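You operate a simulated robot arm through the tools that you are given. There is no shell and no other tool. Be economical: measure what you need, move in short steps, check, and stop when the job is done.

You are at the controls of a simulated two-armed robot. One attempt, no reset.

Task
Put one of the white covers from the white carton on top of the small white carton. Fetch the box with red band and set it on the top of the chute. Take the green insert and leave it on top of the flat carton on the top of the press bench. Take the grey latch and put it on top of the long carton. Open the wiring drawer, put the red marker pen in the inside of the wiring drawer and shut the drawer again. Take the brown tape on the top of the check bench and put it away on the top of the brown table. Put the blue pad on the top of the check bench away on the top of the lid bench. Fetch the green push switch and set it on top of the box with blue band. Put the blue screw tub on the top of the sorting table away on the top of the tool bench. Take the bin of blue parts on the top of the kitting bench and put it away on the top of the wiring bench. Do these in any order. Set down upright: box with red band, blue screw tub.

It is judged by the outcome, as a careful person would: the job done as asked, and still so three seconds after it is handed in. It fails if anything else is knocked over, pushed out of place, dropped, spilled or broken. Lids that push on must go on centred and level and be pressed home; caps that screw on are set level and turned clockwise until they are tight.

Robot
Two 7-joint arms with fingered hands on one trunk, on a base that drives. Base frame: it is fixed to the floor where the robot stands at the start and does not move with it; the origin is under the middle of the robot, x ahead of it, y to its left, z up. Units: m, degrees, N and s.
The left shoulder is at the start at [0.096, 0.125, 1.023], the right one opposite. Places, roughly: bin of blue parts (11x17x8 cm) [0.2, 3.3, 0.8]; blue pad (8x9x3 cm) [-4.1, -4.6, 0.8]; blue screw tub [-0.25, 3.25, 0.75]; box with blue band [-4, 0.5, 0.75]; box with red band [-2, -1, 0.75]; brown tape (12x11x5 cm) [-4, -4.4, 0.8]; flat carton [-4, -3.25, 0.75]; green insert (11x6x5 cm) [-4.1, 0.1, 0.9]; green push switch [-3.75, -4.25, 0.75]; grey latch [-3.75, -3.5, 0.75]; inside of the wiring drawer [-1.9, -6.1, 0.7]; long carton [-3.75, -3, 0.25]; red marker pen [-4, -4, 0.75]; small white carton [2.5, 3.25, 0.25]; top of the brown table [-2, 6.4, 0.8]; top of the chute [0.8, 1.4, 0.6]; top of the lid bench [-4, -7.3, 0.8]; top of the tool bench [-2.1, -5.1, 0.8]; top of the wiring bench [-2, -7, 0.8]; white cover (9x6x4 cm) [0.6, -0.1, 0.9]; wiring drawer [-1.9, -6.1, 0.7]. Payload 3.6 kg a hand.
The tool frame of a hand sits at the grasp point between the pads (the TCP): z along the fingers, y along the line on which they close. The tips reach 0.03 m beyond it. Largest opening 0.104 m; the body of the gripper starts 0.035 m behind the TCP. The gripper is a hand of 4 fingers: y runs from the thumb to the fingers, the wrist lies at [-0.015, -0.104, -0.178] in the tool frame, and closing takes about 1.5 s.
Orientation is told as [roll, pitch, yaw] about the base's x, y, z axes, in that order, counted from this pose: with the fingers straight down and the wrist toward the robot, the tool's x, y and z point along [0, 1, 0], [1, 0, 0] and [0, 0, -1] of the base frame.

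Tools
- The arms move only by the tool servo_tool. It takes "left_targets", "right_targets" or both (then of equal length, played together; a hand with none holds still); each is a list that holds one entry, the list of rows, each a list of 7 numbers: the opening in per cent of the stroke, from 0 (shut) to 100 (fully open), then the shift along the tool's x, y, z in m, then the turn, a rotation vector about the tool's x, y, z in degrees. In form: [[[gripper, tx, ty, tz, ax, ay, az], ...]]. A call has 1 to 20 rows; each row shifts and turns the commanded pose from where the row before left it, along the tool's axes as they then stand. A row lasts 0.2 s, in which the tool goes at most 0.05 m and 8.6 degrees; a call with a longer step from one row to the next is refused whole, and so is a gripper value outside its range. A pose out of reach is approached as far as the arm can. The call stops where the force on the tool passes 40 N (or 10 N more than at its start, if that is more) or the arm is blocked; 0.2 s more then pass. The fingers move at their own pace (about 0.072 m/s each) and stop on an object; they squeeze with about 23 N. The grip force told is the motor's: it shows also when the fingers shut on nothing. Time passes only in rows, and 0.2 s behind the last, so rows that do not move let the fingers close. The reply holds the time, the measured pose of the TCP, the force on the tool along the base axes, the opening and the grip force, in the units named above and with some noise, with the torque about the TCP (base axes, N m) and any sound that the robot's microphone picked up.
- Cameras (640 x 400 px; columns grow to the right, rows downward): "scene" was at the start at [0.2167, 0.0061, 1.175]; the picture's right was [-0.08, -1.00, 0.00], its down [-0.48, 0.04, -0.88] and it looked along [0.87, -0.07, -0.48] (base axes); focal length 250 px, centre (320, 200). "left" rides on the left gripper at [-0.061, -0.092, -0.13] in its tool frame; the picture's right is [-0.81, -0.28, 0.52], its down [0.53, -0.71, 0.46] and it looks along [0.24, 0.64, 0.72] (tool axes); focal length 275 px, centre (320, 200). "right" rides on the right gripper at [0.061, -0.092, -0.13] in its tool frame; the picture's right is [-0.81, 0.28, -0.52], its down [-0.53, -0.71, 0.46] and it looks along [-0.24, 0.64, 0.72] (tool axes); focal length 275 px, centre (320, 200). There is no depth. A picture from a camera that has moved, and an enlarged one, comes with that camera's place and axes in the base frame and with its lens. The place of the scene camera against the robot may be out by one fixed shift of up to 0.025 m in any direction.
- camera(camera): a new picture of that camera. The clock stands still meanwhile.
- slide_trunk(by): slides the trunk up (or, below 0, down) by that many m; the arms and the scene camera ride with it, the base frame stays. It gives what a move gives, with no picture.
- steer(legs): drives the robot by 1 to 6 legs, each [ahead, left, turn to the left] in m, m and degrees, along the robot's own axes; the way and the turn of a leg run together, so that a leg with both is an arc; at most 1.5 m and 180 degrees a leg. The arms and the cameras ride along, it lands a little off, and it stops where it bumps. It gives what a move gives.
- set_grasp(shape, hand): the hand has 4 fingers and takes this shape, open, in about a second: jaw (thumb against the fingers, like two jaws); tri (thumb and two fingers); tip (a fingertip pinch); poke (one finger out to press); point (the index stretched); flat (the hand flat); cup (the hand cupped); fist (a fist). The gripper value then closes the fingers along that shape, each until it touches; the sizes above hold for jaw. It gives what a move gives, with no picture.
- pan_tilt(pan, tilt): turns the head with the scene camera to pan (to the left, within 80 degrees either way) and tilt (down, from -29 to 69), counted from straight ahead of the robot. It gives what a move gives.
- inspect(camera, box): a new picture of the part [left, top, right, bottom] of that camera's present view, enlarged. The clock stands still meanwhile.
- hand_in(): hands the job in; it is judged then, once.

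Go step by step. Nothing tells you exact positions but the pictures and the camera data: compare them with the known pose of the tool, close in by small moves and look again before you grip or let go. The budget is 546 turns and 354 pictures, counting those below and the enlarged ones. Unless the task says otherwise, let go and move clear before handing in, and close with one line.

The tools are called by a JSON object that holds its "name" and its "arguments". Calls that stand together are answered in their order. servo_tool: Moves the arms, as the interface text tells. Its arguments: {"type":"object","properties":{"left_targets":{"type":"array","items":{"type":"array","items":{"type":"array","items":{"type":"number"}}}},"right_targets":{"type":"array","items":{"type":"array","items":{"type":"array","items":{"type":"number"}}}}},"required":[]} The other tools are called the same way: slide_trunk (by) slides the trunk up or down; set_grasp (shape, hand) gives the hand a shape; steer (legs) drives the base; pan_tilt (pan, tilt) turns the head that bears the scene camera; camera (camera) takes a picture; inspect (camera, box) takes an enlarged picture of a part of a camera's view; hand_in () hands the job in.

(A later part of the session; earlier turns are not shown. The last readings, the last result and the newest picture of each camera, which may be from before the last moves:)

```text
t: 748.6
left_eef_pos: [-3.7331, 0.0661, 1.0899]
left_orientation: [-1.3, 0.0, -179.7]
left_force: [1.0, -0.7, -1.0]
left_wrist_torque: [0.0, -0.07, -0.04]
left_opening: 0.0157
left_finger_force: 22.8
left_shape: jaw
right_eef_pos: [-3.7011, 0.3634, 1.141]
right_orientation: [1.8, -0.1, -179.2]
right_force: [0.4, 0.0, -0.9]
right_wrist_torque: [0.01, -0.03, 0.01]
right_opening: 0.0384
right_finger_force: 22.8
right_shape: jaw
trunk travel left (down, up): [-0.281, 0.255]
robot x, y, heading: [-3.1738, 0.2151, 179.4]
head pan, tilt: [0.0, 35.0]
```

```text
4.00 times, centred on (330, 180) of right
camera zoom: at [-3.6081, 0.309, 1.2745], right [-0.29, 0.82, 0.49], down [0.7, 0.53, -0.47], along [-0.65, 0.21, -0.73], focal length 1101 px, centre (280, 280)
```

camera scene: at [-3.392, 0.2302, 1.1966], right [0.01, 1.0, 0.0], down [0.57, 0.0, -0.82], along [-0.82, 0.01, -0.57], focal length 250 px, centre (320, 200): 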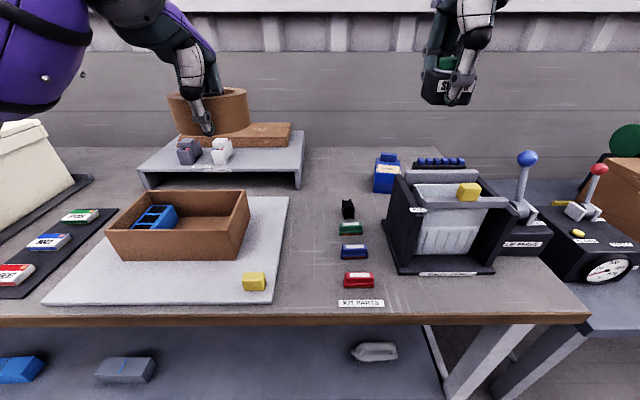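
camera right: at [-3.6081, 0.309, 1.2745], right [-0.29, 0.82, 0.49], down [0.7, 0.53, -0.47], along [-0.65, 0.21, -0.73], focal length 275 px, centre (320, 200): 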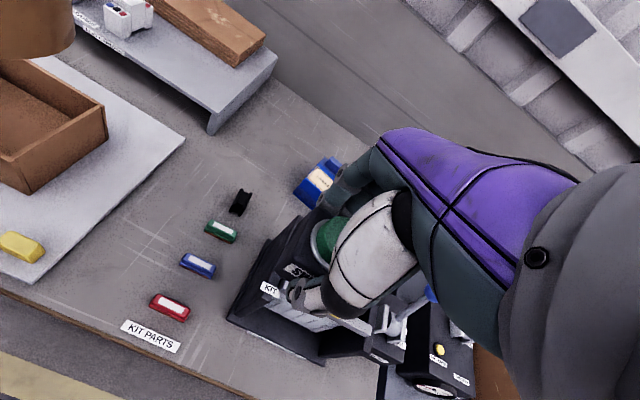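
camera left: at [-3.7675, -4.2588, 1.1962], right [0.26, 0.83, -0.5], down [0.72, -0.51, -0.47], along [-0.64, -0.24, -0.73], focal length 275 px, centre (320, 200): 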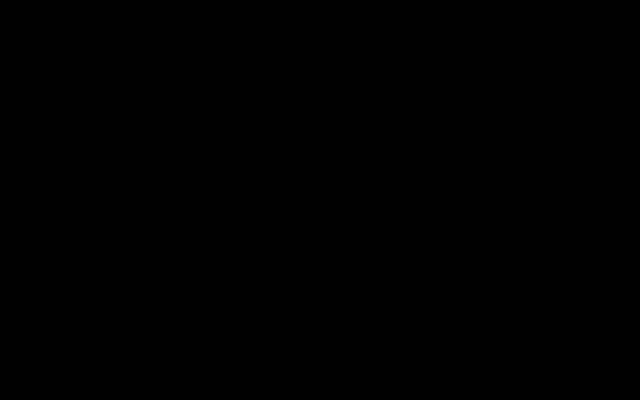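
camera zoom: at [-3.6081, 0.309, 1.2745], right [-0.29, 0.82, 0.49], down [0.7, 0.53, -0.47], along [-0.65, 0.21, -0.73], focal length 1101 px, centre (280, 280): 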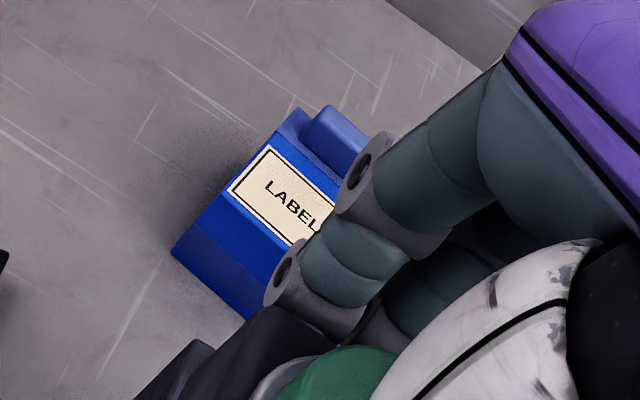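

This blue object is a label dispenser, not clearly a "box with blue band". I'll check what the red-banded counterpart looks like: back off and turn toward its table.

{"name": "steer", "arguments": {"legs": [[-0.4, 0, 0], [0, 0, 120]]}}

{"name": "pan_tilt", "arguments": {"pan": 0, "tilt": 20}}

{"name": "camera", "arguments": {"camera": "scene"}}

```text
t: 756.0
left_eef_pos: [-2.3796, -0.2045, 1.0904]
left_orientation: [-1.5, 0.1, -60.9]
left_force: [0.0, 0.6, -2.4]
left_wrist_torque: [0.07, 0.05, 0.0]
left_opening: 0.0153
left_finger_force: 22.8
left_shape: jaw
right_eef_pos: [-2.6559, -0.3176, 1.1412]
right_orientation: [1.9, 0.0, -60.5]
right_force: [0.0, -0.5, -0.4]
right_wrist_torque: [-0.02, 0.02, 0.01]
right_opening: 0.0382
right_finger_force: 23.0
right_shape: jaw
trunk travel left (down, up): [-0.281, 0.255]
robot x, y, heading: [-2.7767, 0.2155, -61.7]
head pan, tilt: [0.0, 35.0]
```

```text
t: 756.8
left_eef_pos: [-2.3805, -0.2048, 1.0915]
left_orientation: [-1.5, 0.1, -61.1]
left_force: [-0.9, -0.7, -2.0]
left_wrist_torque: [0.05, 0.09, -0.06]
left_opening: 0.0155
left_finger_force: 22.9
left_shape: jaw
right_eef_pos: [-2.655, -0.3184, 1.1417]
right_orientation: [1.8, -0.1, -60.5]
right_force: [0.2, 0.3, 0.0]
right_wrist_torque: [-0.02, -0.02, 0.0]
right_opening: 0.0381
right_finger_force: 23.5
right_shape: jaw
trunk travel left (down, up): [-0.281, 0.255]
robot x, y, heading: [-2.7744, 0.2122, -61.9]
head pan, tilt: [0.0, 20.0]
```

```text
110 pictures are left
camera scene: at [-2.6787, 0.0351, 1.2205], right [-0.88, -0.47, 0.0], down [-0.16, 0.3, -0.94], along [0.44, -0.83, -0.34], focal length 250 px, centre (320, 200)
```

scene: 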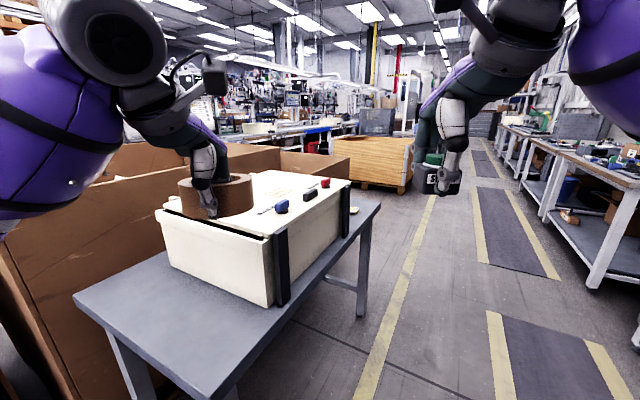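

{"name": "inspect", "arguments": {"camera": "scene", "box": [150, 150, 400, 320]}}

```text
2.35 times, centred on (275, 235) of scene
camera zoom: at [-2.6787, 0.0351, 1.2205], right [-0.88, -0.47, 0.0], down [-0.16, 0.3, -0.94], along [0.44, -0.83, -0.34], focal length 589 px, centre (426, 118)
```

zoom: 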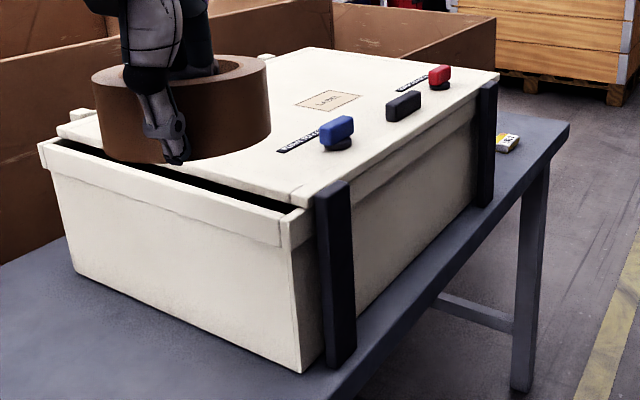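

A small box with coloured bands stands at the table's far corner. I'll drive south along the aisle and look at it closely.

{"name": "steer", "arguments": {"legs": [[0, 0, -28], [0, -0.2, 0], [1.0, 0, 0]]}}

{"name": "pan_tilt", "arguments": {"pan": 45, "tilt": 30}}

{"name": "camera", "arguments": {"camera": "scene"}}

```text
t: 764.6
left_eef_pos: [-2.8217, -1.3334, 1.0905]
left_orientation: [-1.4, 0.2, -89.1]
left_force: [0.1, -0.2, -2.0]
left_wrist_torque: [0.06, 0.05, -0.01]
left_opening: 0.0154
left_finger_force: 22.9
left_shape: jaw
right_eef_pos: [-3.1201, -1.3022, 1.1421]
right_orientation: [1.8, -0.1, -88.6]
right_force: [0.1, 0.0, -0.5]
right_wrist_torque: [0.02, 0.02, -0.01]
right_opening: 0.0381
right_finger_force: 22.9
right_shape: jaw
trunk travel left (down, up): [-0.281, 0.255]
robot x, y, heading: [-2.977, -0.7752, -89.8]
head pan, tilt: [0.0, 20.0]
```

```text
t: 765.7
left_eef_pos: [-2.8217, -1.3331, 1.09]
left_orientation: [-1.4, 0.1, -89.0]
left_force: [0.8, 0.9, -1.6]
left_wrist_torque: [0.06, 0.04, 0.01]
left_opening: 0.0154
left_finger_force: 22.8
left_shape: jaw
right_eef_pos: [-3.1197, -1.3023, 1.1421]
right_orientation: [1.8, -0.2, -88.6]
right_force: [0.2, 0.6, -1.4]
right_wrist_torque: [-0.05, -0.01, 0.0]
right_opening: 0.0382
right_finger_force: 22.9
right_shape: jaw
trunk travel left (down, up): [-0.281, 0.255]
robot x, y, heading: [-2.9741, -0.7786, -90.0]
head pan, tilt: [45.0, 30.0]
```

```text
108 pictures are left
camera scene: at [-2.9161, -0.9517, 1.2045], right [-0.71, -0.71, 0.0], down [-0.35, 0.35, -0.87], along [0.61, -0.61, -0.5], focal length 250 px, centre (320, 200)
```

scene: 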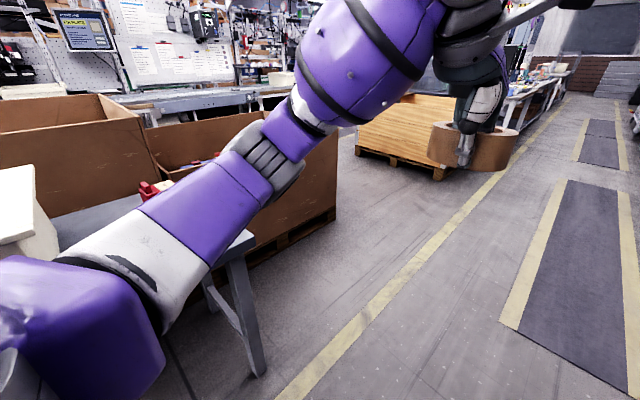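

{"name": "steer", "arguments": {"legs": [[0.85, 0, 0], [0, 0, 125]]}}

{"name": "pan_tilt", "arguments": {"pan": 0, "tilt": 28}}

{"name": "camera", "arguments": {"camera": "scene"}}

```text
t: 775.3
left_eef_pos: [-2.5987, -1.1894, 1.0907]
left_orientation: [-1.4, 0.2, 34.5]
left_force: [-0.5, 0.4, -1.8]
left_wrist_torque: [-0.05, 0.05, 0.02]
left_opening: 0.0152
left_finger_force: 22.8
left_shape: jaw
right_eef_pos: [-2.4606, -1.454, 1.1424]
right_orientation: [1.7, -0.2, 35.1]
right_force: [0.5, 0.1, -0.1]
right_wrist_torque: [0.01, 0.02, -0.01]
right_opening: 0.0376
right_finger_force: 23.1
right_shape: jaw
trunk travel left (down, up): [-0.281, 0.255]
robot x, y, heading: [-2.9732, -1.6238, 33.8]
head pan, tilt: [45.0, 30.0]
```

```text
t: 776.4
left_eef_pos: [-2.5983, -1.1888, 1.0912]
left_orientation: [-1.4, 0.0, 34.6]
left_force: [0.2, -1.1, -2.2]
left_wrist_torque: [-0.08, 0.07, 0.03]
left_opening: 0.0151
left_finger_force: 22.8
left_shape: jaw
right_eef_pos: [-2.4583, -1.4538, 1.1421]
right_orientation: [1.8, -0.1, 35.1]
right_force: [-0.4, -0.9, -0.5]
right_wrist_torque: [0.02, -0.02, -0.01]
right_opening: 0.0379
right_finger_force: 23.0
right_shape: jaw
trunk travel left (down, up): [-0.281, 0.255]
robot x, y, heading: [-2.9735, -1.6246, 33.7]
head pan, tilt: [0.0, 28.0]
```

```text
107 pictures are left
camera scene: at [-2.8015, -1.4933, 1.2076], right [0.56, -0.83, 0.0], down [-0.39, -0.26, -0.88], along [0.73, 0.49, -0.47], focal length 250 px, centre (320, 200)
```

scene: 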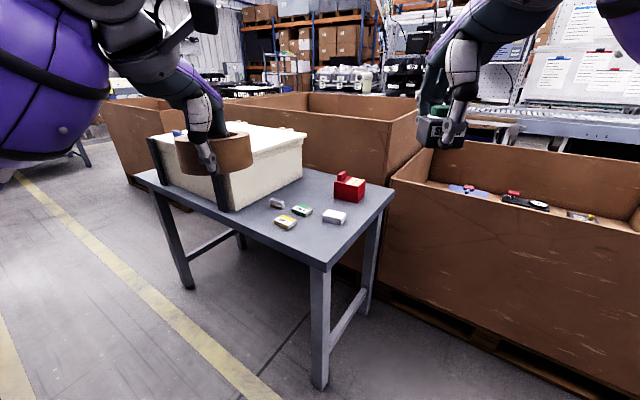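

{"name": "inspect", "arguments": {"camera": "scene", "box": [250, 150, 410, 250]}}

```text
4.00 times, centred on (330, 200) of scene
camera zoom: at [-2.8015, -1.4933, 1.2076], right [0.56, -0.83, 0.0], down [-0.39, -0.26, -0.88], along [0.73, 0.49, -0.47], focal length 1002 px, centre (280, 200)
```

zoom: 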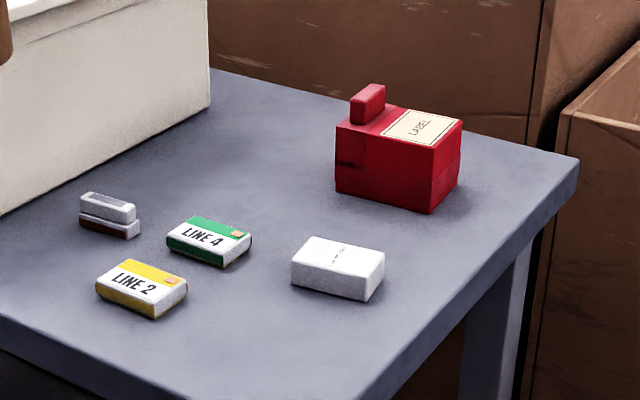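

The red "LABEL" box on this table matches the blue one on the kit bench, and both fit the listed places, so they are the boxes with red and blue bands. I'll go back to put the switch on the blue one.

{"name": "steer", "arguments": {"legs": [[0, 0, 146], [0, -1.5, 0], [0, -0.36, 0], [0.2, 0, 0]]}}

{"name": "pan_tilt", "arguments": {"pan": 0, "tilt": 33}}

{"name": "camera", "arguments": {"camera": "scene"}}

```text
t: 792.8
left_eef_pos: [-3.6728, 0.0861, 1.0911]
left_orientation: [-1.4, 0.1, 178.9]
left_force: [0.2, -0.2, -2.3]
left_wrist_torque: [0.02, -0.12, -0.01]
left_opening: 0.0151
left_finger_force: 22.5
left_shape: jaw
right_eef_pos: [-3.6316, 0.3823, 1.1421]
right_orientation: [1.7, 0.1, 179.3]
right_force: [-0.7, 0.0, -1.3]
right_wrist_torque: [0.02, 0.01, -0.01]
right_opening: 0.0372
right_finger_force: 23.1
right_shape: jaw
trunk travel left (down, up): [-0.281, 0.255]
robot x, y, heading: [-3.1136, 0.2189, 178.0]
head pan, tilt: [0.0, 28.0]
```

```text
t: 793.5
left_eef_pos: [-3.6731, 0.0861, 1.0893]
left_orientation: [-1.4, 0.1, 178.9]
left_force: [0.2, 0.8, -1.3]
left_wrist_torque: [0.0, -0.08, 0.0]
left_opening: 0.015
left_finger_force: 23.2
left_shape: jaw
right_eef_pos: [-3.6316, 0.3826, 1.1419]
right_orientation: [1.8, -0.1, 179.2]
right_force: [-0.3, 0.4, -0.5]
right_wrist_torque: [0.01, 0.01, -0.02]
right_opening: 0.0374
right_finger_force: 23.1
right_shape: jaw
trunk travel left (down, up): [-0.281, 0.255]
robot x, y, heading: [-3.1107, 0.2196, 178.0]
head pan, tilt: [0.0, 33.0]
```

```text
105 pictures are left
camera scene: at [-3.3282, 0.2409, 1.1998], right [0.03, 1.0, 0.0], down [0.54, -0.02, -0.84], along [-0.84, 0.03, -0.54], focal length 250 px, centre (320, 200)
```

scene: 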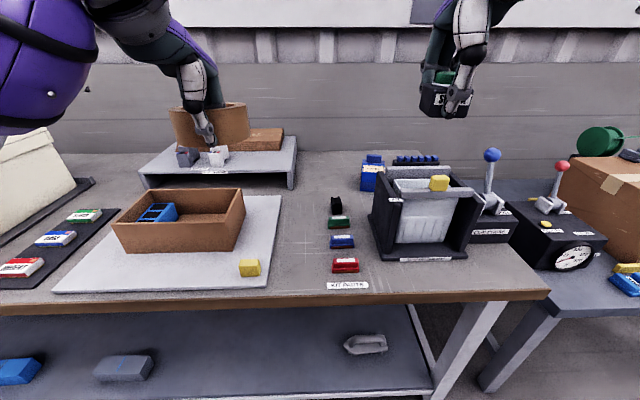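

I'll square up, move in, and bring the switch over the blue box's label area near (-4.0, 0.40).

{"name": "steer", "arguments": {"legs": [[0, 0, 2], [0.21, 0, 0]]}}

{"name": "camera", "arguments": {"camera": "right"}}

{"name": "camera", "arguments": {"camera": "scene"}}

```text
t: 795.5
left_eef_pos: [-3.8784, 0.0668, 1.0904]
left_orientation: [-1.4, 0.1, -179.2]
left_force: [-0.5, 0.3, -1.3]
left_wrist_torque: [0.0, -0.11, 0.03]
left_opening: 0.0151
left_finger_force: 22.8
left_shape: jaw
right_eef_pos: [-3.847, 0.3632, 1.1422]
right_orientation: [1.8, 0.0, -178.7]
right_force: [-1.1, 0.4, -0.8]
right_wrist_torque: [0.01, -0.03, -0.01]
right_opening: 0.0371
right_finger_force: 22.4
right_shape: jaw
trunk travel left (down, up): [-0.281, 0.255]
robot x, y, heading: [-3.3211, 0.2197, -179.9]
head pan, tilt: [0.0, 33.0]
```

```text
104 pictures are left
camera right: at [-3.7545, 0.3105, 1.2744], right [-0.29, 0.82, 0.49], down [0.7, 0.53, -0.47], along [-0.65, 0.21, -0.73], focal length 275 px, centre (320, 200)
```

right: 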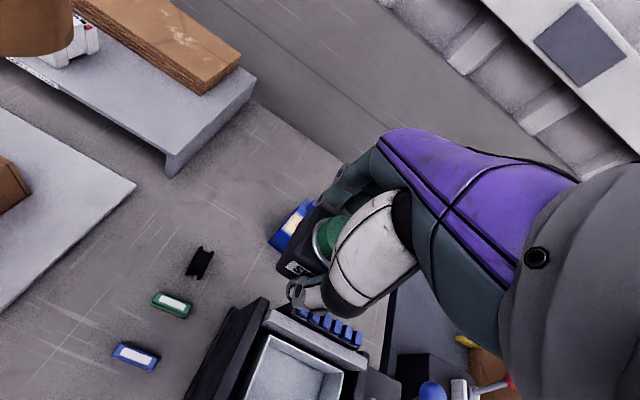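

```text
103 pictures are left
camera scene: at [-3.5388, 0.2333, 1.1997], right [0.0, 1.0, 0.0], down [0.55, 0.0, -0.84], along [-0.84, 0.0, -0.55], focal length 250 px, centre (320, 200)
```

scene: 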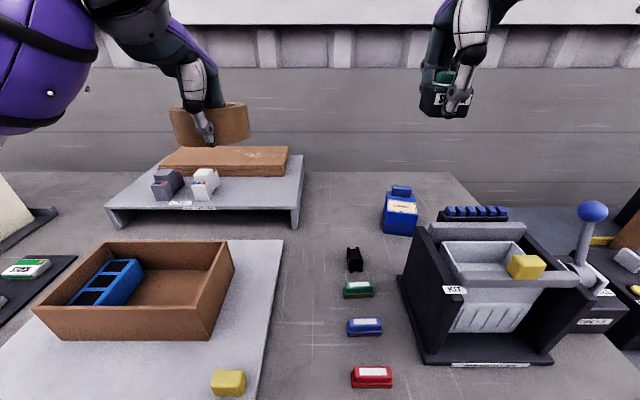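

{"name": "servo_tool", "arguments": {"right_targets": [[[0, -0.008, 0.027, 0, 0, 0, 0], [0, -0.008, 0.027, 0, 0, 0, 0], [0, -0.008, 0.027, 0, 0, 0, 0], [0, -0.008, 0.027, 0, 0, 0, 0], [0, -0.005, 0.027, 0, 0, 0, 0], [0, 0, 0.027, 0, 0, 0, 0], [0, 0, 0, 0.03, 0, 0, 0], [0, 0, 0, 0.03, 0, 0, 0], [0, 0, 0, 0.03, 0, 0, 0], [0, 0, 0, 0.03, 0, 0, 0], [0, 0, 0, 0.03, 0, 0, 0], [0, 0, 0, 0, 0, 0, 0]]]}}

{"name": "camera", "arguments": {"camera": "right"}}

{"name": "inspect", "arguments": {"camera": "scene", "box": [330, 120, 510, 260]}}

```text
t: 798.1
left_eef_pos: [-3.8775, 0.067, 1.0901]
left_orientation: [-1.3, 0.2, -179.1]
left_force: [0.9, 0.2, -1.8]
left_wrist_torque: [0.04, -0.07, -0.01]
left_opening: 0.0153
left_finger_force: 22.9
left_shape: jaw
right_eef_pos: [-4.0103, 0.3929, 0.9934]
right_orientation: [1.8, -0.1, -178.7]
right_force: [0.1, -0.6, 0.1]
right_wrist_torque: [-0.04, 0.0, 0.01]
right_opening: 0.037
right_finger_force: 23.1
right_shape: jaw
trunk travel left (down, up): [-0.281, 0.255]
robot x, y, heading: [-3.3262, 0.2196, -179.8]
head pan, tilt: [0.0, 33.0]
```

```text
102 pictures are left
camera right: at [-3.9168, 0.3402, 1.1251], right [-0.29, 0.82, 0.49], down [0.7, 0.53, -0.47], along [-0.65, 0.21, -0.73], focal length 275 px, centre (320, 200)
```

right: 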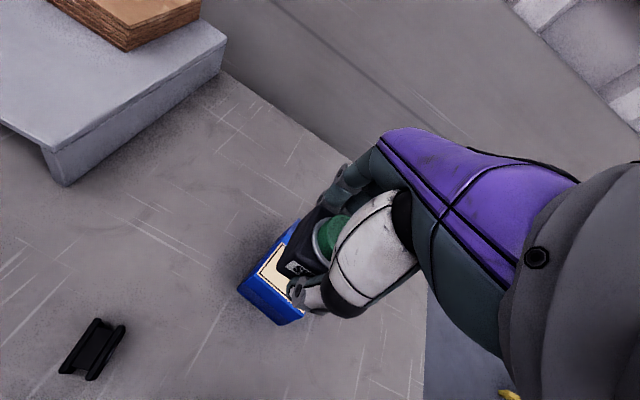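

```text
2.86 times, centred on (420, 190) of scene
camera zoom: at [-3.538, 0.2332, 1.1998], right [0.0, 1.0, 0.0], down [0.54, 0.0, -0.84], along [-0.84, 0.0, -0.54], focal length 715 px, centre (34, 229)
```

zoom: 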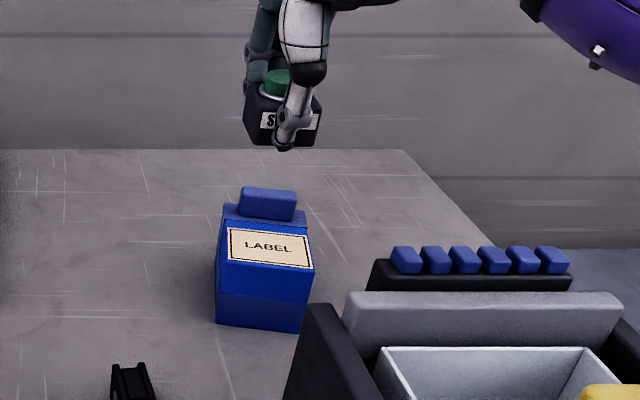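

The blue box's flat top spans x -3.99 to -4.05 and y 0.36 to 0.43, at z ≈ 0.857. I'll nudge right 8 mm and lower until contact.

{"name": "servo_tool", "arguments": {"right_targets": [[[0, -0.008, 0.001, 0.02, 0, 0, 0], [0, 0, 0, 0.025, 0, 0, 0], [0, 0, 0, 0.02, 0, 0, 0], [0, 0, 0, 0.012, 0, 0, 0], [0, 0, 0, 0, 0, 0, 0]]]}}

{"name": "camera", "arguments": {"camera": "right"}}

{"name": "inspect", "arguments": {"camera": "scene", "box": [330, 120, 510, 260]}}

```text
t: 799.3
left_eef_pos: [-3.8771, 0.0677, 1.0895]
left_orientation: [-1.4, 0.0, -179.1]
left_force: [0.3, -0.6, -1.5]
left_wrist_torque: [0.01, -0.06, -0.01]
left_opening: 0.0151
left_finger_force: 22.9
left_shape: jaw
right_eef_pos: [-4.0117, 0.399, 0.9146]
right_orientation: [1.8, -0.1, -178.8]
right_force: [0.3, 0.0, -0.6]
right_wrist_torque: [0.02, -0.02, -0.02]
right_opening: 0.037
right_finger_force: 23.1
right_shape: jaw
trunk travel left (down, up): [-0.281, 0.255]
robot x, y, heading: [-3.3234, 0.2207, -180.2]
head pan, tilt: [0.0, 33.0]
```

```text
100 pictures are left
camera right: at [-3.9184, 0.345, 1.0473], right [-0.29, 0.82, 0.49], down [0.7, 0.53, -0.47], along [-0.65, 0.21, -0.73], focal length 275 px, centre (320, 200)
```

right: 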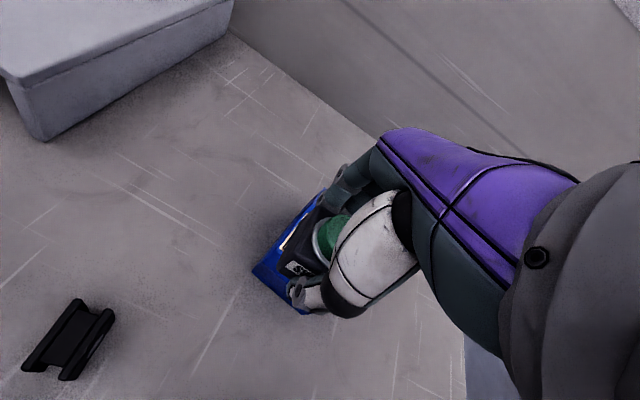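

```text
2.86 times, centred on (420, 190) of scene
camera zoom: at [-3.5381, 0.2333, 1.1998], right [0.0, 1.0, 0.0], down [0.54, 0.0, -0.84], along [-0.84, 0.0, -0.54], focal length 715 px, centre (34, 229)
```

zoom: 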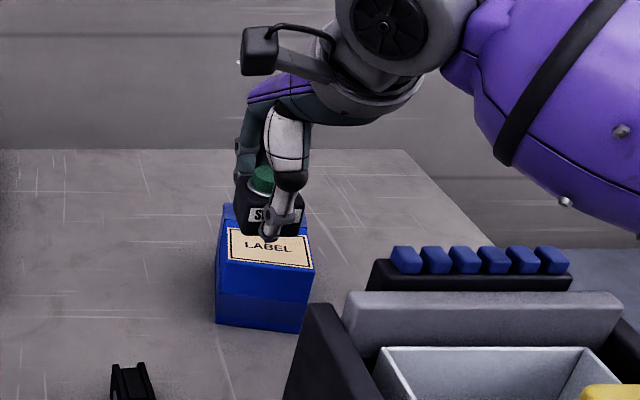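

{"name": "servo_tool", "arguments": {"right_targets": [[[0, 0, -0.005, 0.006, 0, 0, 0], [0, 0, 0, 0.005, 0, 0, 0], [0, 0, 0, 0.004, 0, 0, 0], [0, 0, 0, 0.004, 0, 0, 0], [0, 0, 0, 0.004, 0, 0, 0], [0, 0, 0, 0.004, 0, 0, 0], [0, 0, 0, 0, 0, 0, 0]]]}}

{"name": "inspect", "arguments": {"camera": "right", "box": [220, 140, 380, 340]}}

{"name": "inspect", "arguments": {"camera": "scene", "box": [330, 120, 510, 260]}}

```text
t: 800.9
left_eef_pos: [-3.8767, 0.0667, 1.091]
left_orientation: [-1.4, 0.1, -179.3]
left_force: [-0.3, 0.9, -1.7]
left_wrist_torque: [0.01, -0.1, 0.02]
left_opening: 0.0153
left_finger_force: 23.1
left_shape: jaw
right_eef_pos: [-4.006, 0.3969, 0.8878]
right_orientation: [1.8, -0.1, -178.6]
right_force: [0.9, 0.1, -0.9]
right_wrist_torque: [-0.03, -0.02, -0.01]
right_opening: 0.0371
right_finger_force: 22.3
right_shape: jaw
trunk travel left (down, up): [-0.281, 0.255]
robot x, y, heading: [-3.3251, 0.2196, -179.8]
head pan, tilt: [0.0, 33.0]
```

```text
2.00 times, centred on (300, 240) of right
camera zoom: at [-3.9131, 0.3438, 1.02], right [-0.29, 0.82, 0.49], down [0.7, 0.53, -0.47], along [-0.65, 0.21, -0.73], focal length 551 px, centre (360, 120)
```

zoom: 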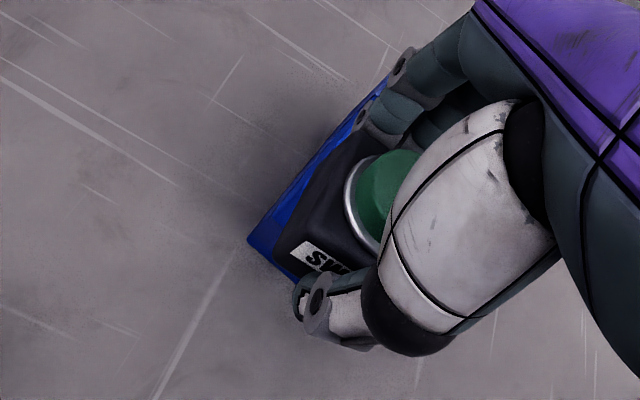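

```text
2.86 times, centred on (420, 190) of scene
camera zoom: at [-3.5381, 0.2333, 1.1998], right [0.0, 1.0, 0.0], down [0.54, 0.0, -0.84], along [-0.84, 0.0, -0.54], focal length 715 px, centre (34, 229)
```

zoom: 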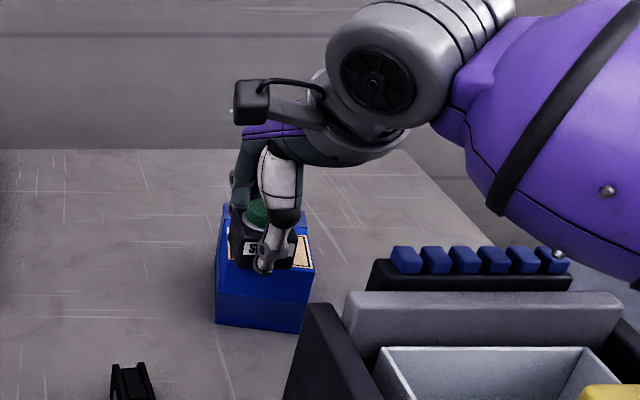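

No contact yet. From the right camera the switch's front is close to the box's front edge, so I'll shift 7 mm back onto the top and continue down gently.

{"name": "servo_tool", "arguments": {"right_targets": [[[0, 0, 0.007, 0, 0, 0, 0], [0, 0, 0, 0.003, 0, 0, 0], [0, 0, 0, 0.003, 0, 0, 0], [0, 0, 0, 0.003, 0, 0, 0], [0, 0, 0, 0.003, 0, 0, 0], [0, 0, 0, 0.003, 0, 0, 0], [0, 0, 0, 0.003, 0, 0, 0], [0, 0, 0, 0, 0, 0, 0]]]}}

{"name": "inspect", "arguments": {"camera": "right", "box": [220, 140, 380, 340]}}

{"name": "inspect", "arguments": {"camera": "scene", "box": [330, 120, 510, 260]}}

```text
t: 802.7
left_eef_pos: [-3.8781, 0.0672, 1.0905]
left_orientation: [-1.4, 0.1, -179.2]
left_force: [-0.3, -0.5, -1.9]
left_wrist_torque: [0.03, -0.04, 0.02]
left_opening: 0.0152
left_finger_force: 23.2
left_shape: jaw
right_eef_pos: [-4.0137, 0.3971, 0.8679]
right_orientation: [1.8, -0.2, -178.7]
right_force: [-0.6, -0.4, -0.8]
right_wrist_torque: [0.01, 0.01, -0.01]
right_opening: 0.0371
right_finger_force: 22.9
right_shape: jaw
trunk travel left (down, up): [-0.281, 0.255]
robot x, y, heading: [-3.3259, 0.2211, -179.9]
head pan, tilt: [0.0, 33.0]
```

```text
2.00 times, centred on (300, 240) of right
camera zoom: at [-3.9209, 0.3433, 1.0012], right [-0.29, 0.82, 0.49], down [0.7, 0.53, -0.47], along [-0.65, 0.21, -0.73], focal length 551 px, centre (360, 120)
```

zoom: 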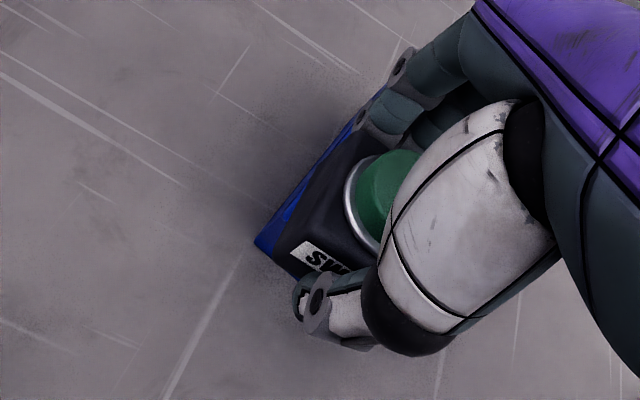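

```text
2.86 times, centred on (420, 190) of scene
camera zoom: at [-3.5381, 0.2333, 1.1998], right [0.0, 1.0, 0.0], down [0.54, 0.0, -0.84], along [-0.84, 0.0, -0.54], focal length 715 px, centre (34, 229)
```

zoom: 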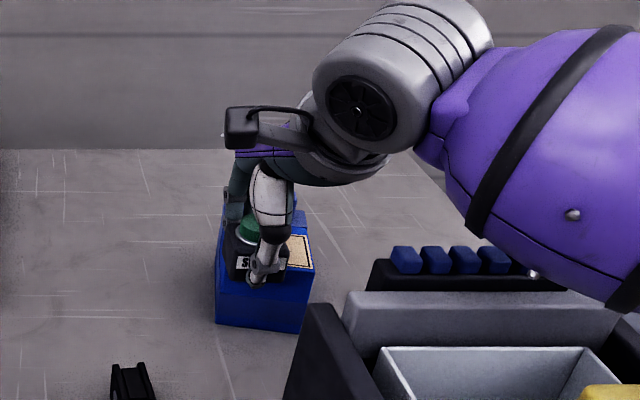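

The switch is in front of the box, not above it: the box stands about 3 cm further back than the scene camera suggested. I'll raise, move 3 cm forward and 1.8 cm right, and look again.

{"name": "servo_tool", "arguments": {"right_targets": [[[0, 0, -0.004, -0.02, 0, 0, 0], [0, 0, 0, -0.03, 0, 0, 0], [0, 0, 0, -0.03, 0, 0, 0], [0, 0, 0, -0.02, 0, 0, 0], [0, 0, 0, 0, 0, 0, 0]]]}}

{"name": "servo_tool", "arguments": {"right_targets": [[[0, 0.03, -0.02, 0, 0, 0, 0], [0, 0.03, 0, 0, 0, 0, 0], [0, 0.02, 0, 0, 0, 0, 0], [0, 0, 0, 0, 0, 0, 0]]]}}

{"name": "camera", "arguments": {"camera": "right"}}

```text
t: 803.9
left_eef_pos: [-3.8777, 0.067, 1.0909]
left_orientation: [-1.5, 0.1, -179.1]
left_force: [0.1, 0.6, -2.5]
left_wrist_torque: [0.03, -0.09, 0.02]
left_opening: 0.0154
left_finger_force: 22.9
left_shape: jaw
right_eef_pos: [-4.0089, 0.399, 0.9682]
right_orientation: [1.8, -0.2, -178.7]
right_force: [0.2, 0.5, 0.0]
right_wrist_torque: [0.01, 0.01, 0.01]
right_opening: 0.0373
right_finger_force: 23.0
right_shape: jaw
trunk travel left (down, up): [-0.281, 0.255]
robot x, y, heading: [-3.3224, 0.2242, -180.1]
head pan, tilt: [0.0, 33.0]
```

```text
t: 804.9
left_eef_pos: [-3.8777, 0.0673, 1.0908]
left_orientation: [-1.4, 0.1, -179.3]
left_force: [-0.2, 0.9, -0.6]
left_wrist_torque: [0.0, -0.06, -0.01]
left_opening: 0.015
left_finger_force: 23.3
left_shape: jaw
right_eef_pos: [-3.9886, 0.3211, 0.9711]
right_orientation: [1.9, -0.2, -178.5]
right_force: [0.0, -0.6, -0.7]
right_wrist_torque: [-0.02, 0.02, 0.0]
right_opening: 0.0369
right_finger_force: 23.0
right_shape: jaw
trunk travel left (down, up): [-0.281, 0.255]
robot x, y, heading: [-3.3198, 0.2205, -180.2]
head pan, tilt: [0.0, 33.0]
```

```text
94 pictures are left
camera right: at [-3.8946, 0.2666, 1.1043], right [-0.29, 0.82, 0.49], down [0.7, 0.53, -0.47], along [-0.65, 0.21, -0.73], focal length 275 px, centre (320, 200)
```

right: 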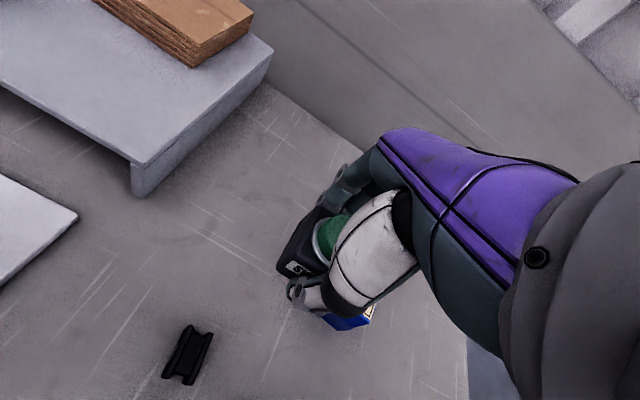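

{"name": "servo_tool", "arguments": {"right_targets": [[[0, -0.02, -0.01, -0.03, 0, 0, 0], [0, -0.03, -0.01, -0.03, 0, 0, 0], [0, -0.035, -0.01, -0.03, 0, 0, 0], [0, -0.035, 0, 0, 0, 0, 0], [0, -0.04, 0, 0, 0, 0, 0], [0, -0.04, 0, 0, 0, 0, 0], [0, 0, 0, 0, 0, 0, 0]]]}}

{"name": "camera", "arguments": {"camera": "right"}}

```text
t: 806.5
left_eef_pos: [-3.8774, 0.0667, 1.0898]
left_orientation: [-1.4, 0.1, -179.3]
left_force: [0.0, 0.0, -0.8]
left_wrist_torque: [0.04, -0.09, -0.04]
left_opening: 0.0151
left_finger_force: 22.9
left_shape: jaw
right_eef_pos: [-3.9621, 0.5257, 1.0553]
right_orientation: [1.8, -0.1, -178.7]
right_force: [0.7, 1.1, -0.4]
right_wrist_torque: [-0.02, -0.02, 0.01]
right_opening: 0.0374
right_finger_force: 23.6
right_shape: jaw
trunk travel left (down, up): [-0.281, 0.255]
robot x, y, heading: [-3.3243, 0.218, -180.0]
head pan, tilt: [0.0, 33.0]
```

```text
93 pictures are left
camera right: at [-3.8698, 0.4721, 1.1885], right [-0.29, 0.82, 0.49], down [0.7, 0.53, -0.47], along [-0.65, 0.21, -0.73], focal length 275 px, centre (320, 200)
```

right: 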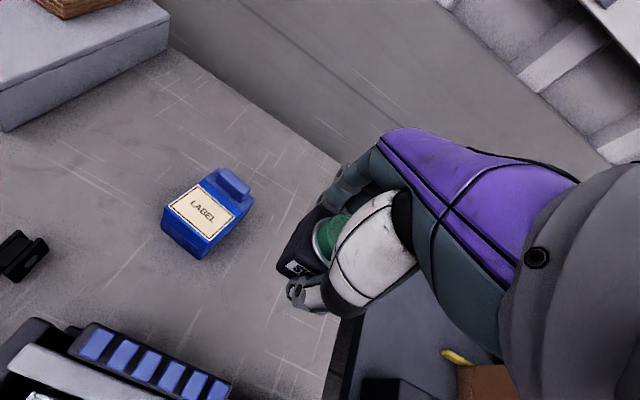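

Now the box is clear in view: top at z ≈ 0.868, front at x = -4.018, centred at y = 0.43, with a raised knob behind x = -4.066. I'll bring the switch over (-4.037, 0.427) and lower it.

{"name": "servo_tool", "arguments": {"right_targets": [[[0, 0.025, 0.015, 0, 0, 0, 0], [0, 0.025, 0.015, 0, 0, 0, 0], [0, 0.025, 0.015, 0, 0, 0, 0], [0, 0.024, 0.015, 0, 0, 0, 0], [0, 0, 0.015, 0, 0, 0, 0], [0, 0, 0, 0.03, 0, 0, 0], [0, 0, 0, 0.03, 0, 0, 0], [0, 0, 0, 0.03, 0, 0, 0], [0, 0, 0, 0.02, 0, 0, 0], [0, 0, 0, 0, 0, 0, 0]]]}}

{"name": "inspect", "arguments": {"camera": "right", "box": [220, 140, 380, 340]}}

{"name": "inspect", "arguments": {"camera": "scene", "box": [330, 120, 510, 260]}}

```text
t: 808.7
left_eef_pos: [-3.8776, 0.0667, 1.09]
left_orientation: [-1.4, 0.1, -179.1]
left_force: [0.9, -0.7, -1.1]
left_wrist_torque: [0.03, -0.06, 0.02]
left_opening: 0.0153
left_finger_force: 23.0
left_shape: jaw
right_eef_pos: [-4.0351, 0.4214, 0.9481]
right_orientation: [1.8, -0.1, -178.7]
right_force: [0.7, -1.0, -1.0]
right_wrist_torque: [0.0, 0.01, 0.03]
right_opening: 0.0371
right_finger_force: 23.3
right_shape: jaw
trunk travel left (down, up): [-0.281, 0.255]
robot x, y, heading: [-3.3235, 0.2211, -179.7]
head pan, tilt: [0.0, 33.0]
```

```text
2.00 times, centred on (300, 240) of right
camera zoom: at [-3.9421, 0.3668, 1.0804], right [-0.29, 0.82, 0.49], down [0.7, 0.53, -0.47], along [-0.65, 0.21, -0.73], focal length 551 px, centre (360, 120)
```

zoom: 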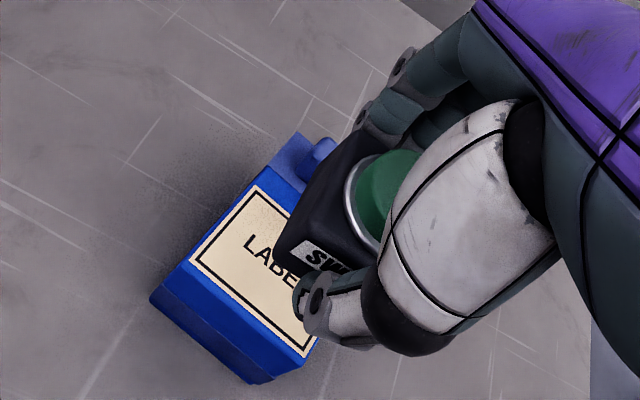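

```text
2.86 times, centred on (420, 190) of scene
camera zoom: at [-3.538, 0.2333, 1.1998], right [0.0, 1.0, 0.0], down [0.54, 0.0, -0.84], along [-0.84, 0.0, -0.54], focal length 715 px, centre (34, 229)
```

zoom: 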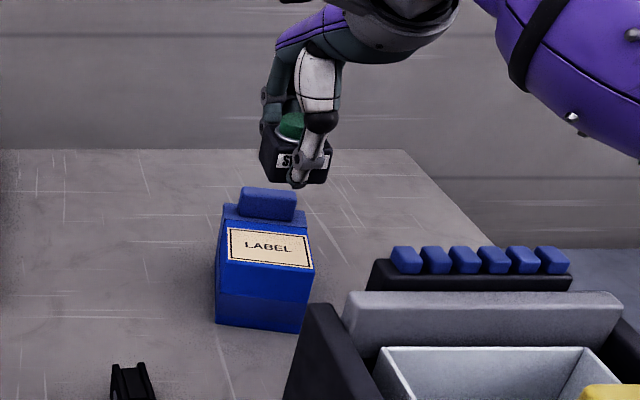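

{"name": "servo_tool", "arguments": {"right_targets": [[[0, 0, 0.005, 0.015, 0, 0, 0], [0, 0, 0, 0.01, 0, 0, 0], [0, 0, 0, 0.005, 0, 0, 0], [0, 0, 0, 0.004, 0, 0, 0], [0, 0, 0, 0.004, 0, 0, 0], [0, 0, 0, 0.004, 0, 0, 0], [0, 0, 0, 0.004, 0, 0, 0], [0, 0, 0, 0.004, 0, 0, 0], [0, 0, 0, 0, 0, 0, 0]]]}}

{"name": "inspect", "arguments": {"camera": "right", "box": [220, 140, 380, 340]}}

{"name": "inspect", "arguments": {"camera": "scene", "box": [330, 120, 510, 260]}}

```text
t: 810.7
left_eef_pos: [-3.8775, 0.0667, 1.0906]
left_orientation: [-1.3, 0.1, -179.3]
left_force: [0.4, -0.2, -1.6]
left_wrist_torque: [0.03, -0.06, -0.02]
left_opening: 0.015
left_finger_force: 23.4
left_shape: jaw
right_eef_pos: [-4.0409, 0.4187, 0.8987]
right_orientation: [1.8, 0.0, -178.7]
right_force: [0.2, -0.2, -1.4]
right_wrist_torque: [0.01, 0.0, 0.0]
right_opening: 0.0369
right_finger_force: 22.8
right_shape: jaw
trunk travel left (down, up): [-0.281, 0.255]
robot x, y, heading: [-3.3255, 0.2189, -179.9]
head pan, tilt: [0.0, 33.0]
```

```text
2.00 times, centred on (300, 240) of right
camera zoom: at [-3.9464, 0.3643, 1.0309], right [-0.29, 0.82, 0.49], down [0.7, 0.53, -0.47], along [-0.65, 0.21, -0.73], focal length 551 px, centre (360, 120)
```

zoom: 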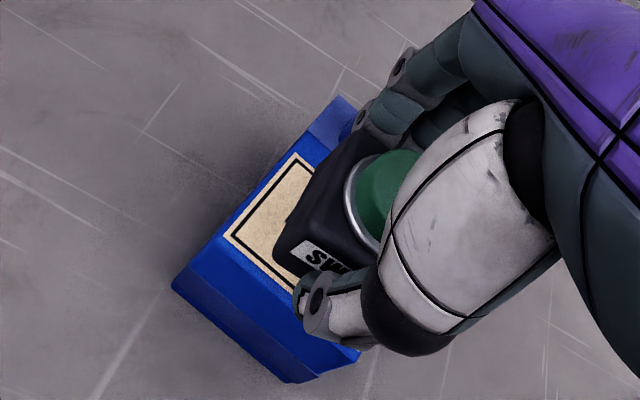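

```text
2.86 times, centred on (420, 190) of scene
camera zoom: at [-3.5381, 0.2333, 1.1998], right [0.0, 1.0, 0.0], down [0.54, 0.0, -0.84], along [-0.84, 0.0, -0.54], focal length 715 px, centre (34, 229)
```

zoom: 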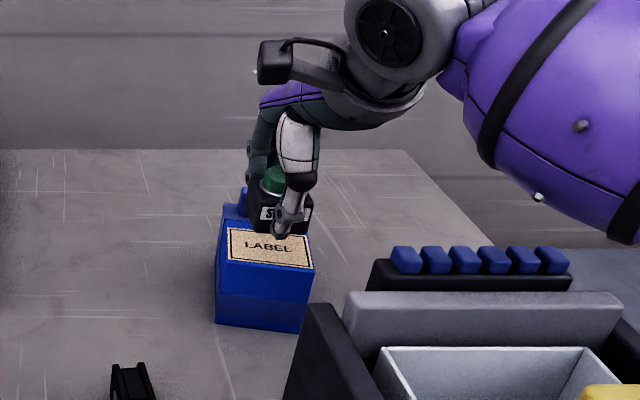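

Alignment over the top is good. I'll keep lowering until it touches.

{"name": "servo_tool", "arguments": {"right_targets": [[[0, 0, 0.001, 0.004, 0, 0, 0], [0, 0, 0, 0.004, 0, 0, 0], [0, 0, 0, 0.003, 0, 0, 0], [0, 0, 0, 0.003, 0, 0, 0], [0, 0, 0, 0.003, 0, 0, 0], [0, 0, 0, 0.003, 0, 0, 0], [0, 0, 0, 0.003, 0, 0, 0], [0, 0, 0, 0, 0, 0, 0]]]}}

{"name": "inspect", "arguments": {"camera": "right", "box": [220, 140, 380, 340]}}

{"name": "inspect", "arguments": {"camera": "scene", "box": [330, 120, 510, 260]}}

```text
t: 812.5
left_eef_pos: [-3.8771, 0.0664, 1.0909]
left_orientation: [-1.4, 0.0, -179.2]
left_force: [0.6, 0.1, -1.1]
left_wrist_torque: [0.02, -0.09, 0.0]
left_opening: 0.0154
left_finger_force: 23.0
left_shape: jaw
right_eef_pos: [-4.0406, 0.4176, 0.8756]
right_orientation: [1.9, -0.1, -178.7]
right_force: [0.5, 1.0, -0.4]
right_wrist_torque: [0.03, -0.05, 0.0]
right_opening: 0.0372
right_finger_force: 22.5
right_shape: jaw
trunk travel left (down, up): [-0.281, 0.255]
robot x, y, heading: [-3.3232, 0.2205, -179.9]
head pan, tilt: [0.0, 33.0]
```

```text
2.00 times, centred on (300, 240) of right
camera zoom: at [-3.9473, 0.364, 1.0083], right [-0.29, 0.82, 0.49], down [0.7, 0.53, -0.47], along [-0.65, 0.21, -0.73], focal length 551 px, centre (360, 120)
```

zoom: 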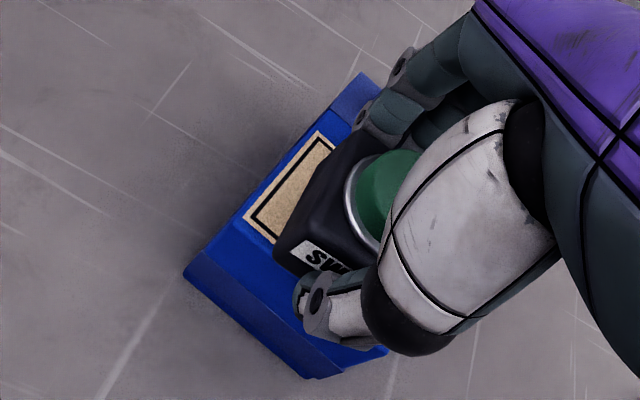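

```text
2.86 times, centred on (420, 190) of scene
camera zoom: at [-3.5381, 0.2333, 1.1998], right [0.0, 1.0, 0.0], down [0.54, 0.0, -0.84], along [-0.84, 0.0, -0.54], focal length 715 px, centre (34, 229)
```

zoom: 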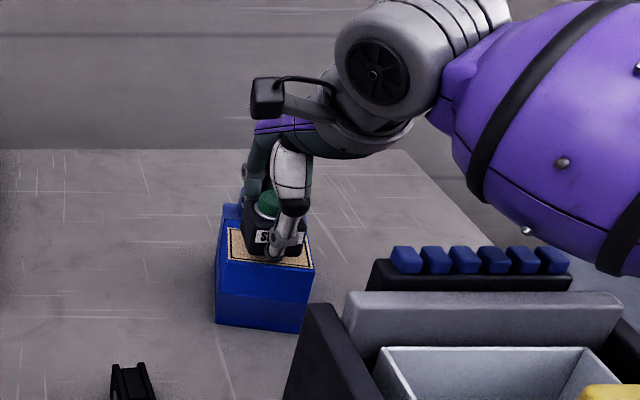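

{"name": "servo_tool", "arguments": {"right_targets": [[[0, 0, 0, 0.003, 0, 0, 0], [0, 0, 0, 0.003, 0, 0, 0], [0, 0, 0, 0.003, 0, 0, 0], [0, 0, 0, 0.003, 0, 0, 0], [0, 0, 0, 0.003, 0, 0, 0], [0, 0, 0, 0.003, 0, 0, 0], [0, 0, 0, 0, 0, 0, 0]]]}}

{"name": "inspect", "arguments": {"camera": "right", "box": [220, 140, 380, 340]}}

```text
t: 814.1
left_eef_pos: [-3.8765, 0.0671, 1.091]
left_orientation: [-1.4, 0.0, -179.2]
left_force: [0.2, 0.5, -1.1]
left_wrist_torque: [0.04, -0.07, 0.04]
left_opening: 0.0153
left_finger_force: 23.5
left_shape: jaw
right_eef_pos: [-4.0402, 0.417, 0.8619]
right_orientation: [1.9, -0.5, -178.6]
right_force: [-0.2, 1.3, 15.8]
right_wrist_torque: [0.08, 0.09, 0.01]
right_opening: 0.0378
right_finger_force: 22.8
right_shape: jaw
trunk travel left (down, up): [-0.281, 0.255]
robot x, y, heading: [-3.3226, 0.2196, -179.9]
head pan, tilt: [0.0, 33.0]
```

```text
2.00 times, centred on (300, 240) of right
camera zoom: at [-3.9462, 0.3629, 0.9927], right [-0.29, 0.82, 0.49], down [0.7, 0.53, -0.48], along [-0.65, 0.21, -0.73], focal length 551 px, centre (360, 120)
```

zoom: 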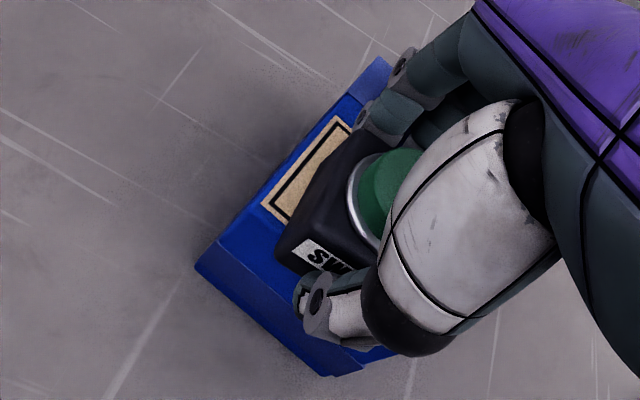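

Contact with the box top, and the switch is well inside it. I'll open only slightly and lift straight up.

{"name": "servo_tool", "arguments": {"right_targets": [[[36, 0, 0, -0.002, 0, 0, 0], [42, 0, 0, 0, 0, 0, 0], [46, 0, 0, 0, 0, 0, 0], [46, 0, 0, 0, 0, 0, 0], [46, 0, 0, -0.01, 0, 0, 0], [46, 0, 0, -0.02, 0, 0, 0], [46, 0, 0, -0.03, 0, 0, 0], [46, 0, 0, -0.04, 0, 0, 0], [46, 0, -0.02, -0.04, 0, 0, 0], [46, -0.03, -0.03, -0.02, 0, 0, 0], [46, -0.04, -0.02, 0, 0, 0, 0], [46, 0, 0, 0, 0, 0, 0]]]}}

{"name": "camera", "arguments": {"camera": "right"}}

{"name": "inspect", "arguments": {"camera": "scene", "box": [330, 120, 510, 260]}}

```text
t: 816.7
left_eef_pos: [-3.878, 0.0668, 1.0897]
left_orientation: [-1.4, 0.1, -179.2]
left_force: [1.1, 0.5, -1.1]
left_wrist_torque: [0.01, -0.08, 0.02]
left_opening: 0.0154
left_finger_force: 23.5
left_shape: jaw
right_eef_pos: [-3.9724, 0.4924, 1.0203]
right_orientation: [1.8, -0.1, -178.7]
right_force: [0.3, 0.2, 0.3]
right_wrist_torque: [0.01, 0.04, 0.01]
right_opening: 0.0474
right_finger_force: 0.1
right_shape: jaw
trunk travel left (down, up): [-0.281, 0.255]
robot x, y, heading: [-3.3253, 0.2241, -180.0]
head pan, tilt: [0.0, 33.0]
```

```text
85 pictures are left
camera right: at [-3.879, 0.4388, 1.1515], right [-0.29, 0.82, 0.49], down [0.7, 0.53, -0.47], along [-0.65, 0.21, -0.73], focal length 275 px, centre (320, 200)
```

right: 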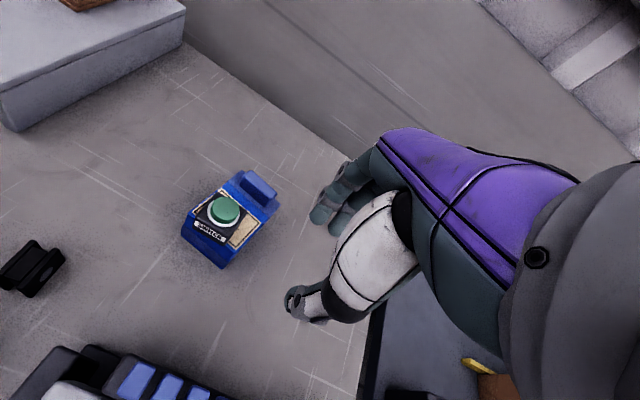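

```text
2.86 times, centred on (420, 190) of scene
camera zoom: at [-3.5382, 0.2329, 1.1997], right [0.0, 1.0, 0.0], down [0.54, 0.0, -0.84], along [-0.84, 0.0, -0.54], focal length 715 px, centre (34, 229)
```

zoom: 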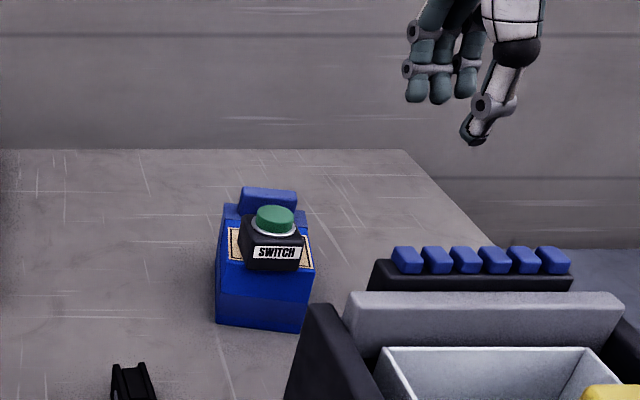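

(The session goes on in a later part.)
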